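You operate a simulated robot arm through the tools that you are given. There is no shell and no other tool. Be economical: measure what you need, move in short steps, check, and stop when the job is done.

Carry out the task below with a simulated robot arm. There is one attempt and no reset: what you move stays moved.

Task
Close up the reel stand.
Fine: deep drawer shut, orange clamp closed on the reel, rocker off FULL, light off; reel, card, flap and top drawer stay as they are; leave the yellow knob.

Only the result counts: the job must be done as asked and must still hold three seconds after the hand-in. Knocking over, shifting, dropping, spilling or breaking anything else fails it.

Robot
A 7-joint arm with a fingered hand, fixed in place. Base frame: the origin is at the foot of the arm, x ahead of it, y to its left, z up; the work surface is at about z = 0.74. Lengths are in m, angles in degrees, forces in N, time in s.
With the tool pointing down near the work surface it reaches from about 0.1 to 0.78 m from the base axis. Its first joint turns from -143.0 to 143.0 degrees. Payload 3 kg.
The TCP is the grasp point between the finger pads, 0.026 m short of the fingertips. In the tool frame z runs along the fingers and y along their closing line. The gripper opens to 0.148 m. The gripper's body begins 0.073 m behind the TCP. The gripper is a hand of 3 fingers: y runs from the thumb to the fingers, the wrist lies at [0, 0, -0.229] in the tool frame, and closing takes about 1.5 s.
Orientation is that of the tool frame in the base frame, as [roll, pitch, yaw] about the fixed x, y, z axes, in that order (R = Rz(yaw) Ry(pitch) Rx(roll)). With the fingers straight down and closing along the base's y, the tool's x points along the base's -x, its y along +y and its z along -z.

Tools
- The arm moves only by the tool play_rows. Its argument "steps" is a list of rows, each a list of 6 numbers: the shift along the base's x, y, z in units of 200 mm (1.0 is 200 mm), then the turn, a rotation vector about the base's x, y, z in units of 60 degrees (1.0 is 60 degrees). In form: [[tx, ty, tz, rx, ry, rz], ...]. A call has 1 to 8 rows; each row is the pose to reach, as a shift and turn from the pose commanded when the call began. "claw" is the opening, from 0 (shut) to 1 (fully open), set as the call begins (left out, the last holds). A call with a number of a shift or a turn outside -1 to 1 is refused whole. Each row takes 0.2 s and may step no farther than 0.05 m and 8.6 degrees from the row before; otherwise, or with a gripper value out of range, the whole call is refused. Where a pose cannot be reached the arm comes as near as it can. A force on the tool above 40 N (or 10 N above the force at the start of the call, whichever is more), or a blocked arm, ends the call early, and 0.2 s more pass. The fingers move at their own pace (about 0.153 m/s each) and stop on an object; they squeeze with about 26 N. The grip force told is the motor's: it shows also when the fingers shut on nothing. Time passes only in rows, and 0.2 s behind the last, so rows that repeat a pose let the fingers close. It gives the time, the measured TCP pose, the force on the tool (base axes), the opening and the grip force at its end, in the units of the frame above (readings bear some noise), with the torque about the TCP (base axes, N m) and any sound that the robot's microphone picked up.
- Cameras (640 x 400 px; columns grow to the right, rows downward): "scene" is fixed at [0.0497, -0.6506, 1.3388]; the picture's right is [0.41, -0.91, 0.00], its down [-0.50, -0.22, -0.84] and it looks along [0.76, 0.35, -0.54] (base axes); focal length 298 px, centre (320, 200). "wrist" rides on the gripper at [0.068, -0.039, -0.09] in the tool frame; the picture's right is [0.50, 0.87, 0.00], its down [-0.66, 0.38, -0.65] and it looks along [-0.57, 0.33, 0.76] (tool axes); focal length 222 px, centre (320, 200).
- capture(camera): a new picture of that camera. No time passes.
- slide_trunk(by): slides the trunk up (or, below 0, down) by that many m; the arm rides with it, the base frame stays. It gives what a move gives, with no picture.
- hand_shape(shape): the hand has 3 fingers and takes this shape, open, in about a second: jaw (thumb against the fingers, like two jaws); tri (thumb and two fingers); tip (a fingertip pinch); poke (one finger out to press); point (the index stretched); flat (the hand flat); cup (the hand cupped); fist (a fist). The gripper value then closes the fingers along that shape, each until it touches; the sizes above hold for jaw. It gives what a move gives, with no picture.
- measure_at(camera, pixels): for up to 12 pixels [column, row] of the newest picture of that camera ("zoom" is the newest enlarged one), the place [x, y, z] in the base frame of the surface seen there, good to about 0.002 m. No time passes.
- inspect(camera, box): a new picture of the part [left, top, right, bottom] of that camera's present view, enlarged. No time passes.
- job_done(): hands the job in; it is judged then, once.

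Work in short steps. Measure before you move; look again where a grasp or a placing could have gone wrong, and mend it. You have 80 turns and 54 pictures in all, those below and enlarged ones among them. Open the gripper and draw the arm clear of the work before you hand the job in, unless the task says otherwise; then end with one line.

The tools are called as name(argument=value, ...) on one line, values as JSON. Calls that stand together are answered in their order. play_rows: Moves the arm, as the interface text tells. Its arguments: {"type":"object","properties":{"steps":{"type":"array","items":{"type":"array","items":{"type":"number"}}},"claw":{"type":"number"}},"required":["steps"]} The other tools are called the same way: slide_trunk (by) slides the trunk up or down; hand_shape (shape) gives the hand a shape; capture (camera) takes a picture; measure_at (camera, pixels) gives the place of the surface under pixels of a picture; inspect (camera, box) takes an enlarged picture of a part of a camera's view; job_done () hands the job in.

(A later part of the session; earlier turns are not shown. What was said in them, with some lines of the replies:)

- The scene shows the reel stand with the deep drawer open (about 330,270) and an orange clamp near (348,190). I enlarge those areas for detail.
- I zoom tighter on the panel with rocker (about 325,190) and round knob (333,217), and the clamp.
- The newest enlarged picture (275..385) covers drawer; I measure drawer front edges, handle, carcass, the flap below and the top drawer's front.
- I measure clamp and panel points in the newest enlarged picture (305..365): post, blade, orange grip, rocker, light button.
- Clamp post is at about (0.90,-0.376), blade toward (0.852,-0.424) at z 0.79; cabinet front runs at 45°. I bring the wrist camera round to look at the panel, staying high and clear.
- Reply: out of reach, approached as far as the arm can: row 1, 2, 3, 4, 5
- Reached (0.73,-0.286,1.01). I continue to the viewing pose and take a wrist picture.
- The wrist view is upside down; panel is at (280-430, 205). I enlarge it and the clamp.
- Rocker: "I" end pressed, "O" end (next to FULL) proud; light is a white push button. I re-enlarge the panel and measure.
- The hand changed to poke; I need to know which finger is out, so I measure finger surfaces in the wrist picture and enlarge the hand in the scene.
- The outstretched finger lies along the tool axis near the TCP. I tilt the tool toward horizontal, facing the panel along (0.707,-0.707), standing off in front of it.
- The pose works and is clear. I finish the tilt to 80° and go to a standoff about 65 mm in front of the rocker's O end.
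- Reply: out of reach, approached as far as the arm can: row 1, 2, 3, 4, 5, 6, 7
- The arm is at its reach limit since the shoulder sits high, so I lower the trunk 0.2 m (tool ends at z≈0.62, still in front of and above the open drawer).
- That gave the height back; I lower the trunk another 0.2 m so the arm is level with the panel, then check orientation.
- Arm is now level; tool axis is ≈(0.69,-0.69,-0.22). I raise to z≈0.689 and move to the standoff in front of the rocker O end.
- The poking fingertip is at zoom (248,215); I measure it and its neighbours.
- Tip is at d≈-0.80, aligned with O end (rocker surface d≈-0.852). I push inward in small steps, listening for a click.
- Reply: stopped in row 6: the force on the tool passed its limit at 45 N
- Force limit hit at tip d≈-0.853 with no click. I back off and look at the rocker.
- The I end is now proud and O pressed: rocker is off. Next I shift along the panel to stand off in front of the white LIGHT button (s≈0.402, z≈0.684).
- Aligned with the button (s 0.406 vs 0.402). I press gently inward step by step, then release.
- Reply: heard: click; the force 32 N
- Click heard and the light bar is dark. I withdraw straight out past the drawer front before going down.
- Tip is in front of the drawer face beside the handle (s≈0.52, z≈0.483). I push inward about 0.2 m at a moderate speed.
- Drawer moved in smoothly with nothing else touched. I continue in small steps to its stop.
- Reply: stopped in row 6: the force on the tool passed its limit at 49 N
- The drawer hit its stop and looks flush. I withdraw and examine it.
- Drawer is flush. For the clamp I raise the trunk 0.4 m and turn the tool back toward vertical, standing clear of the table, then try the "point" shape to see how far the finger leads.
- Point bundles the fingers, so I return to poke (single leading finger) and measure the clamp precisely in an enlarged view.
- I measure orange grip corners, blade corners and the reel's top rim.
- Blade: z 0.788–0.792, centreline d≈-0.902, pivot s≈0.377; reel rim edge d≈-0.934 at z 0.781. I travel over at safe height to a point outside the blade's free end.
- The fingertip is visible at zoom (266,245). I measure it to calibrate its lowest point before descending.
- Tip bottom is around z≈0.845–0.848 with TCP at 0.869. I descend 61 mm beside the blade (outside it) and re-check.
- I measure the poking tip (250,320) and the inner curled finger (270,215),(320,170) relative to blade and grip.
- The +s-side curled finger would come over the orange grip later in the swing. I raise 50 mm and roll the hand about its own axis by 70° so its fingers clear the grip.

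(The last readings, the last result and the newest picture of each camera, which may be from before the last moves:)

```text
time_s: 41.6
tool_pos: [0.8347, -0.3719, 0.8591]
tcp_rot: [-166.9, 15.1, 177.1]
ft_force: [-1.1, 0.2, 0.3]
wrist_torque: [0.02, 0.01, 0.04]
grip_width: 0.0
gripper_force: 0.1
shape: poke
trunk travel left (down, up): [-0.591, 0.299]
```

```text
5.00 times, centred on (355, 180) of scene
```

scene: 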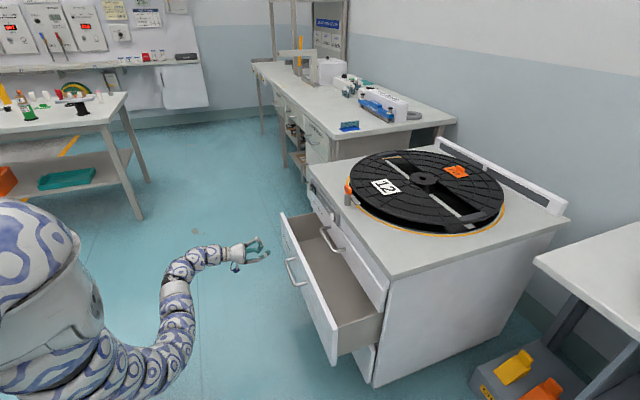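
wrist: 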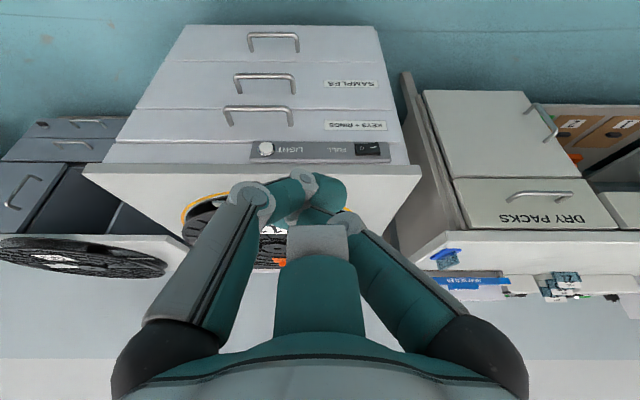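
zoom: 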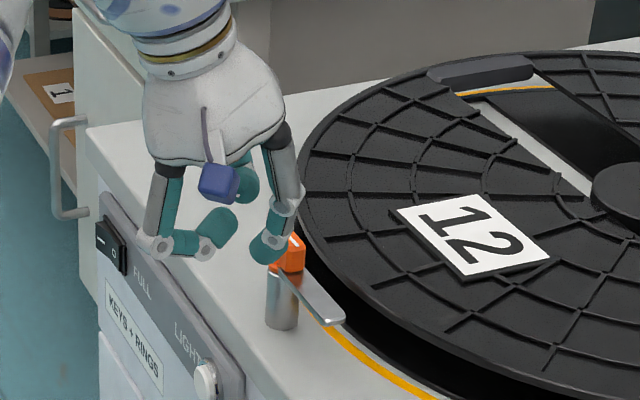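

The tool axis is unchanged and the grip side is clear now. I descend and push the blade inward for the first ~30°.

play_rows(steps=[[0, 0, -0.12, 0, 0, 0], [0, 0, -0.22, 0, 0, 0], [0, 0, -0.2475, 0, 0, 0], [0.04, -0.04, -0.2475, 0, 0, 0], [0.077, -0.0775, -0.2475, 0, 0, 0], [0.117, -0.1315, -0.2475, 0, 0, 0], [0.1685, -0.173, -0.2475, 0, 0, 0]])

inspect(camera="scene", box=[325, 155, 385, 215])

```text
time_s: 43.2
tool_pos: [0.8692, -0.4081, 0.8098]
tcp_rot: [-166.9, 15.1, 177.0]
ft_force: [0.2, 0.6, -0.7]
wrist_torque: [0.01, -0.01, 0.0]
grip_width: 0.0
gripper_force: 0.1
shape: poke
trunk travel left (down, up): [-0.591, 0.299]
```

```text
6.67 times, centred on (355, 185) of scene
```

zoom: 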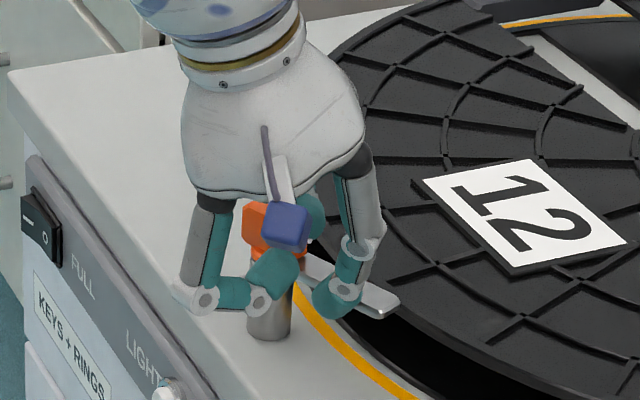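

The blade follows freely with almost no force. I continue along the arc to about 60°.

play_rows(steps=[[0.03, -0.013, 0, 0, 0, 0], [0.0595, -0.021, 0, 0, 0, 0], [0.09, -0.028, 0, 0, 0, 0], [0.1205, -0.032, 0, 0, 0, 0]])

inspect(camera="scene", box=[325, 155, 385, 215])

```text
time_s: 44.2
tool_pos: [0.893, -0.4141, 0.8104]
tcp_rot: [-166.9, 15.1, 177.1]
ft_force: [-1.1, 0.0, 0.3]
wrist_torque: [0.01, -0.03, -0.02]
grip_width: 0.0001
gripper_force: 0.1
shape: poke
trunk travel left (down, up): [-0.591, 0.299]
```

```text
6.67 times, centred on (355, 185) of scene
```

zoom: 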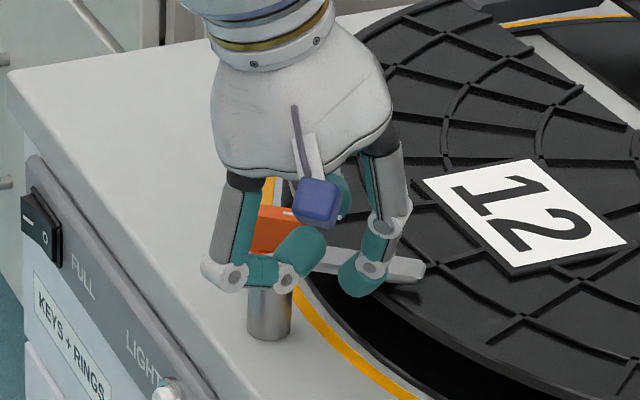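

Blade is now over the rim at about 60°. Before the last part I check the clearance between the curled finger (300,250) and grip, and the tip height.

measure_at(camera="zoom", pixels=[[300, 240], [285, 275], [315, 245], [270, 225], [265, 240], [360, 290], [385, 285], [415, 268], [340, 260]])

```text
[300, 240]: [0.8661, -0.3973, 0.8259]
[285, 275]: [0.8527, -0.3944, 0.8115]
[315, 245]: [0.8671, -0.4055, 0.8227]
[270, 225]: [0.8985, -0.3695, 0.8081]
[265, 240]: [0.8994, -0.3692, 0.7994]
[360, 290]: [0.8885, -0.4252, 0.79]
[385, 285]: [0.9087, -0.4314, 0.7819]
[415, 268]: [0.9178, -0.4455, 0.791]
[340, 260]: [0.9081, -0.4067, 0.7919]
```

The curled finger would come within ~2 mm of the grip at the end, so I roll the hand another 25° about its axis, in place.

play_rows(steps=[[-0.01, -0.01, 0, -0.034, 0.033, 0.131], [-0.01, -0.01, 0, -0.067, 0.067, 0.261], [-0.01, -0.01, 0, -0.101, 0.1, 0.392], [-0.01, -0.01, 0, -0.101, 0.1, 0.392]])

inspect(camera="scene", box=[325, 155, 385, 215])

```text
time_s: 45.2
tool_pos: [0.8897, -0.4148, 0.8106]
tcp_rot: [-161.8, 8.3, -158.2]
ft_force: [1.8, -0.5, 6.1]
wrist_torque: [0.22, -0.12, -0.05]
grip_width: 0.0
gripper_force: 0.0
shape: poke
trunk travel left (down, up): [-0.591, 0.299]
```

```text
6.67 times, centred on (355, 185) of scene
```

zoom: 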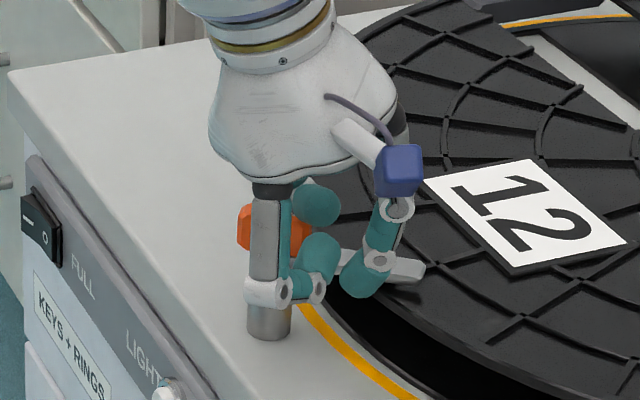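

A 6 N upward force appeared: some finger touches. I measure the two teal tips at (318,205) and (320,245).

measure_at(camera="zoom", pixels=[[318, 200], [318, 220], [300, 222], [320, 240], [325, 262], [300, 285], [250, 225], [297, 235], [360, 290], [300, 180]])

```text
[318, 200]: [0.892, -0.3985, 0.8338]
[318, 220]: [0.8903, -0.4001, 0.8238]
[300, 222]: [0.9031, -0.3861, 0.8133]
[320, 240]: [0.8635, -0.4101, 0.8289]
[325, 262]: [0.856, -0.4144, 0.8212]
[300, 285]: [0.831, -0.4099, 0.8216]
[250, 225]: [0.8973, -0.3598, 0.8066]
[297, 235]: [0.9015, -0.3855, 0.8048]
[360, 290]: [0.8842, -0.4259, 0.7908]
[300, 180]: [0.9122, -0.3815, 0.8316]
```

The inner finger touches the grip's top corner. I undo that roll and instead move the contact farther out along the blade (≈60 mm from the pivot), so all fingers clear the grip.

play_rows(steps=[[-0.005, -0.02, 0.0, 0.034, -0.033, -0.131], [-0.0095, -0.04, 0, 0.067, -0.067, -0.261], [-0.0095, -0.0635, 0, 0.101, -0.1, -0.392], [-0.0095, -0.0635, 0, 0.101, -0.1, -0.392]])

inspect(camera="scene", box=[325, 155, 385, 215])

measure_at(camera="zoom", pixels=[[360, 290], [380, 290], [390, 285], [415, 268], [425, 280], [440, 290], [400, 300], [340, 300]])

```text
time_s: 46.2
tool_pos: [0.8875, -0.4267, 0.8095]
tcp_rot: [-166.9, 15.1, 177.0]
ft_force: [-0.5, 0.0, -0.4]
wrist_torque: [0.0, 0.03, -0.01]
grip_width: 0.0
gripper_force: 0.0
shape: poke
trunk travel left (down, up): [-0.591, 0.299]
```

```text
6.67 times, centred on (355, 185) of scene
```

zoom: 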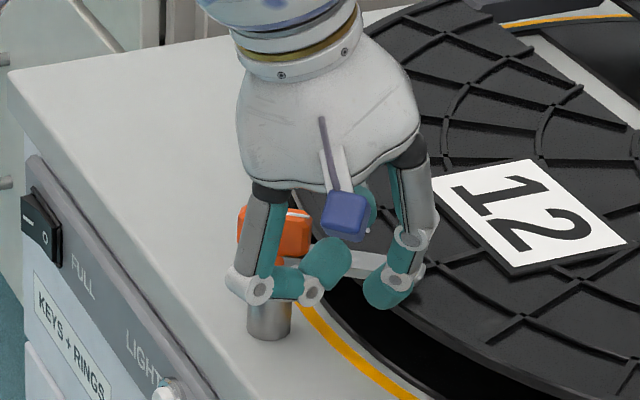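

```text
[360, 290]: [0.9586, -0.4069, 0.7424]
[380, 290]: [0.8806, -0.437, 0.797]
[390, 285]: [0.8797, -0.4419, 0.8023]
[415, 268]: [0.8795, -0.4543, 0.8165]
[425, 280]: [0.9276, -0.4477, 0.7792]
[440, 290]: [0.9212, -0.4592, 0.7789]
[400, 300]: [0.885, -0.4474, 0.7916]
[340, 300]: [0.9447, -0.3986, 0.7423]
```

Force is clean again. I push the blade on along the arc to about 90°, 1 mm higher for clearance over the reel.

play_rows(steps=[[0.042, 0.0, 0.005, 0, 0, 0], [0.083, 0.004, 0.005, 0, 0, 0], [0.1235, 0.0085, 0.005, 0, 0, 0], [0.162, 0.021, 0.005, 0, 0, 0], [0.1995, 0.0375, 0.005, 0, 0, 0], [0.1995, 0.0375, 0.005, 0, 0, 0]])

inspect(camera="scene", box=[325, 155, 385, 215])

```text
time_s: 47.6
tool_pos: [0.928, -0.4195, 0.81]
tcp_rot: [-166.9, 15.0, 177.1]
ft_force: [0.5, -0.6, 0.4]
wrist_torque: [-0.01, 0.0, 0.02]
grip_width: 0.0
gripper_force: 0.1
shape: poke
trunk travel left (down, up): [-0.591, 0.299]
```

```text
6.67 times, centred on (355, 185) of scene
```

zoom: 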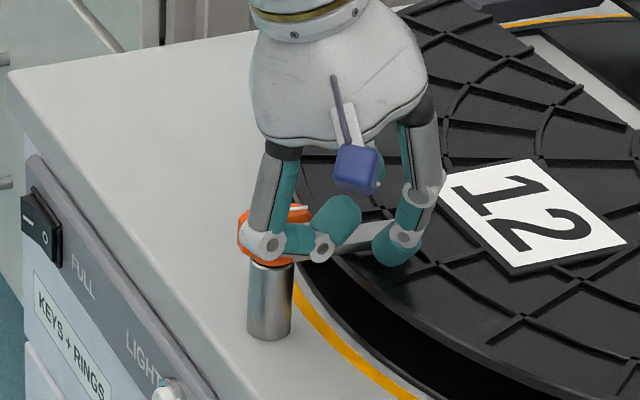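

I lift off (away along -s, then up) to see the blade's actual angle.

play_rows(steps=[[-0.06, -0.06, 0, 0, 0, 0], [-0.06, -0.06, 0.2, 0, 0, 0], [-0.06, -0.06, 0.4, 0, 0, 0], [-0.2, 0.05, 0.5, 0, 0, 0], [-0.4, 0.25, 0.5, 0, 0, 0], [-0.55, 0.4, 0.5, 0, 0, 0]])

inspect(camera="scene", box=[325, 155, 385, 215])

```text
refused: row 5 steps farther than a row can; nothing moved
```

```text
6.67 times, centred on (355, 185) of scene
```

zoom: 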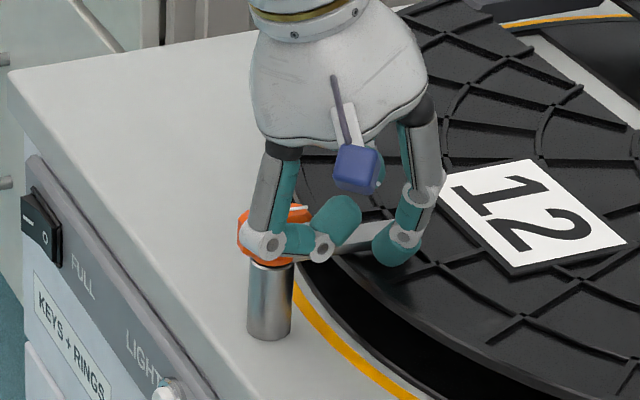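

Row 5 was too long; same withdrawal with shorter steps.

play_rows(steps=[[-0.06, -0.06, 0, 0, 0, 0], [-0.06, -0.06, 0.2, 0, 0, 0], [-0.06, -0.06, 0.4, 0, 0, 0], [-0.2, 0.05, 0.5, 0, 0, 0], [-0.35, 0.2, 0.5, 0, 0, 0], [-0.5, 0.35, 0.5, 0, 0, 0]])

inspect(camera="scene", box=[325, 155, 385, 215])

```text
time_s: 49.0
tool_pos: [0.8243, -0.3504, 0.9105]
tcp_rot: [-166.9, 15.0, 177.0]
ft_force: [-0.4, -0.5, -0.9]
wrist_torque: [0.0, 0.01, 0.0]
grip_width: 0.0002
gripper_force: 0.0
shape: poke
trunk travel left (down, up): [-0.591, 0.299]
```

```text
6.67 times, centred on (355, 185) of scene
```

zoom: 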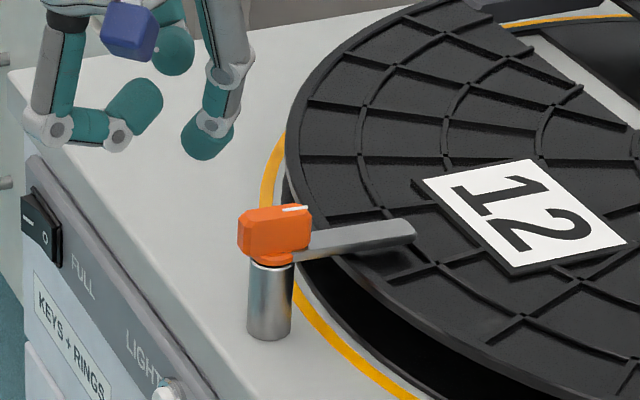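

I measure the blade's axis.

measure_at(camera="zoom", pixels=[[413, 240], [413, 225], [320, 233], [320, 258], [360, 235], [415, 232], [365, 243], [243, 215], [285, 210], [308, 228]])

```text
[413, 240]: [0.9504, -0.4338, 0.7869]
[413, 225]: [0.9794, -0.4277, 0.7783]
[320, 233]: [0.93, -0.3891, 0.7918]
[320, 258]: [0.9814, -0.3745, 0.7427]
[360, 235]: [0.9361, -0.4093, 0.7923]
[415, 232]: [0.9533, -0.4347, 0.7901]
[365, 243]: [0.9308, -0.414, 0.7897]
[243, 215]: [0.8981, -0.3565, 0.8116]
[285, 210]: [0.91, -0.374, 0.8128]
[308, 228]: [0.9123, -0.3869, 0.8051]
```

The blade points straight inward (−45°), i.e. turned 90° and lying over the rim. I nudge once more by a few mm to make sure it sits against its stop.

play_rows(steps=[[0.15, -0.15, 0, 0, 0, 0], [0.3, -0.3, 0, 0, 0, 0], [0.44, -0.41, -0.1, 0, 0, 0], [0.44, -0.41, -0.3, 0, 0, 0], [0.44, -0.41, -0.5, 0, 0, 0], [0.48, -0.37, -0.5, 0, 0, 0], [0.5, -0.35, -0.5, 0, 0, 0], [0.517, -0.337, -0.5, 0, 0, 0]])

```text
time_s: 50.8
tool_pos: [0.9317, -0.4177, 0.8113]
tcp_rot: [-166.9, 15.1, 177.0]
ft_force: [-0.2, -0.8, -0.3]
wrist_torque: [0.01, 0.03, 0.02]
grip_width: 0.0
gripper_force: 0.0
shape: poke
trunk travel left (down, up): [-0.591, 0.299]
```

No resistance yet; I look at the blade's angle here.

inspect(camera="scene", box=[335, 165, 380, 210])

```text
8.89 times, centred on (358, 188) of scene
```

zoom: 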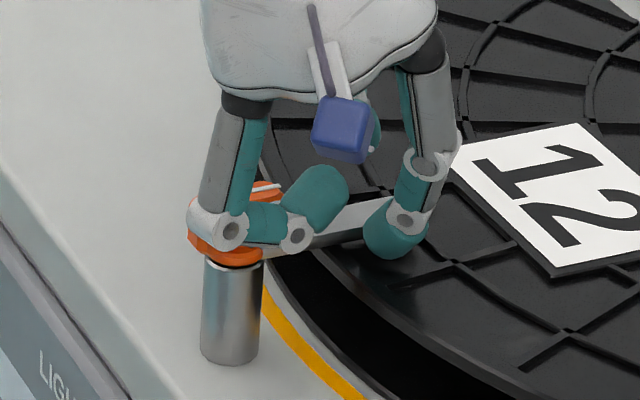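

I withdraw again by the same path and measure.

play_rows(steps=[[-0.06, -0.06, 0, 0, 0, 0], [-0.06, -0.06, 0.2, 0, 0, 0], [-0.06, -0.06, 0.4, 0, 0, 0], [-0.2, 0.05, 0.5, 0, 0, 0], [-0.35, 0.2, 0.5, 0, 0, 0], [-0.5, 0.35, 0.5, 0, 0, 0]])

inspect(camera="scene", box=[325, 155, 385, 215])

measure_at(camera="zoom", pixels=[[320, 240], [335, 240], [360, 235], [380, 232], [400, 230], [412, 228], [330, 230], [370, 225], [400, 222]])

```text
time_s: 52.2
tool_pos: [0.8307, -0.3482, 0.9114]
tcp_rot: [-166.9, 15.0, 177.0]
ft_force: [-0.5, 0.1, 0.2]
wrist_torque: [-0.01, -0.03, 0.0]
grip_width: 0.0
gripper_force: 0.0
shape: poke
trunk travel left (down, up): [-0.591, 0.299]
```

```text
6.67 times, centred on (355, 185) of scene
```

zoom: 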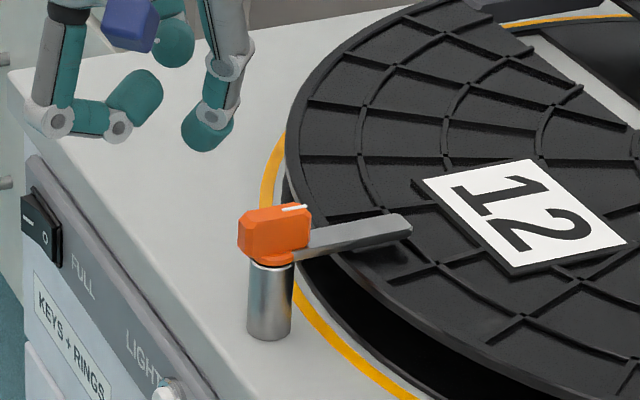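

```text
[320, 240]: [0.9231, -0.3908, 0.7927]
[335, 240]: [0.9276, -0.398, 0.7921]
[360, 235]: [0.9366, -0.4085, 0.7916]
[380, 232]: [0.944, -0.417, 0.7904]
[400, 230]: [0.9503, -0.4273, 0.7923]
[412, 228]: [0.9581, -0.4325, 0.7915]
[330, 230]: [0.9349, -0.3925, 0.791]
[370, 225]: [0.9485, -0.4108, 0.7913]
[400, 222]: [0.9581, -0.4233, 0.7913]
```

The blade moved ~4° more, about 90° now, no stop felt. I try one more 3–4 mm nudge while watching the force.

play_rows(steps=[[0.15, -0.15, 0, 0, 0, 0], [0.3, -0.3, 0, 0, 0, 0], [0.44, -0.41, -0.1, 0, 0, 0], [0.44, -0.41, -0.3, 0, 0, 0], [0.44, -0.41, -0.5, 0, 0, 0], [0.48, -0.37, -0.5, 0, 0, 0], [0.5, -0.35, -0.5, 0, 0, 0], [0.513, -0.338, -0.5, 0, 0, 0]])

play_rows(steps=[[0.004, 0.004, 0, 0, 0, 0], [0.008, 0.008, 0, 0, 0, 0]])

```text
time_s: 54.0
tool_pos: [0.933, -0.416, 0.8117]
tcp_rot: [-166.9, 14.9, 177.0]
ft_force: [-3.1, -2.2, 0.8]
wrist_torque: [0.02, 0.05, -0.03]
grip_width: 0.0002
gripper_force: 0.0
shape: poke
trunk travel left (down, up): [-0.591, 0.299]
```

```text
time_s: 54.6
tool_pos: [0.9345, -0.4164, 0.8107]
tcp_rot: [-166.8, 14.9, 177.0]
ft_force: [-6.7, -7.7, 1.2]
wrist_torque: [-0.13, 0.13, -0.06]
grip_width: 0.0001
gripper_force: 0.0
shape: poke
trunk travel left (down, up): [-0.591, 0.299]
```

Force now builds (≈10 N along −s): the clamp is against its stop. I withdraw for good and draw the arm clear.

play_rows(steps=[[-0.06, -0.06, 0, 0, 0, 0], [-0.06, -0.06, 0.2, 0, 0, 0], [-0.06, -0.06, 0.4, 0, 0, 0], [-0.2, 0.05, 0.5, 0, 0, 0], [-0.35, 0.2, 0.5, 0, 0, 0], [-0.5, 0.35, 0.5, 0, 0, 0], [-0.65, 0.5, 0.5, 0, 0, 0], [-0.8, 0.65, 0.5, 0, 0, 0]])

play_rows(steps=[[-0.15, 0.15, 0, 0, 0, 0], [-0.3, 0.3, 0, 0, 0, 0], [-0.45, 0.45, 0, 0, 0, 0]])

hand_shape(shape="jaw")

capture(camera="scene")

inspect(camera="scene", box=[300, 150, 400, 250])

```text
time_s: 56.4
tool_pos: [0.7755, -0.2837, 0.9107]
tcp_rot: [-166.7, 14.8, 177.1]
ft_force: [0.2, 1.4, -0.3]
wrist_torque: [0.01, -0.04, 0.0]
grip_width: 0.0
gripper_force: 0.1
shape: poke
trunk travel left (down, up): [-0.591, 0.299]
```

```text
time_s: 57.2
tool_pos: [0.6874, -0.1985, 0.8983]
tcp_rot: [-167.4, 15.3, 177.1]
ft_force: [0.0, 0.6, 0.1]
wrist_torque: [0.01, -0.01, -0.01]
grip_width: 0.0
gripper_force: 0.1
shape: poke
out of reach, approached as far as the arm can: row 3
trunk travel left (down, up): [-0.591, 0.299]
```

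```text
time_s: 58.1
tool_pos: [0.6872, -0.1989, 0.8971]
tcp_rot: [-167.2, 15.2, 177.1]
ft_force: [-0.2, 0.1, -0.3]
wrist_torque: [0.0, -0.02, 0.01]
grip_width: 0.1477
gripper_force: 0.0
shape: jaw
trunk travel left (down, up): [-0.591, 0.299]
```

```text
8 pictures are left
```

scene: 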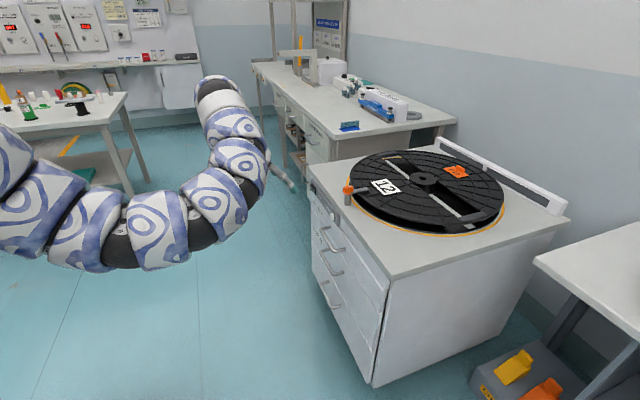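

```text
4.00 times, centred on (350, 200) of scene
```

zoom: 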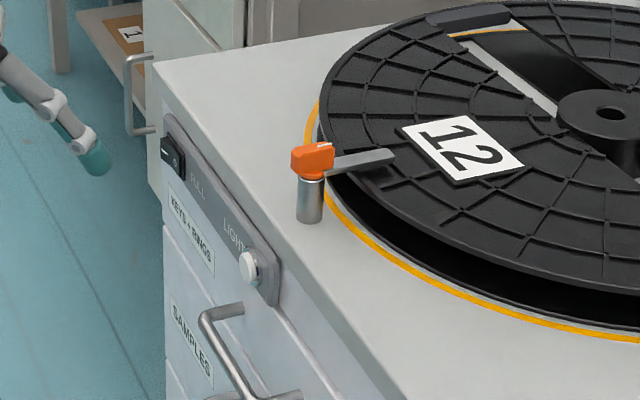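

Everything looks right; I confirm the deep drawer's face is flush with the top one.

measure_at(camera="zoom", pixels=[[190, 235], [190, 345], [180, 290], [175, 385]])

inspect(camera="scene", box=[330, 240, 430, 390])

```text
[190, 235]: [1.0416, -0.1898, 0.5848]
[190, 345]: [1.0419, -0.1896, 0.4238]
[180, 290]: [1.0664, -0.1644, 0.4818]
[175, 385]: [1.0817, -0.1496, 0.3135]
```

```text
2.67 times, centred on (380, 315) of scene
```

zoom: 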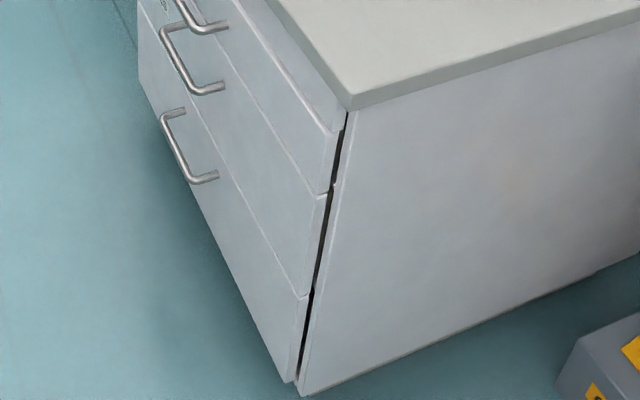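

All three fronts lie in one plane (d≈-0.871), the clamp is closed, the rocker is on O and the light is dark; the hand is open and clear. I hand in.

job_done()

```text
The job is handed in.
```

The reel stand is closed up and handed in: the deep drawer is shut flush with the others, the orange clamp is turned against its stop over the reel, the rocker is off FULL (on O), and the light is off. I didn't move the reel, card, flap, top drawer or yellow knob.
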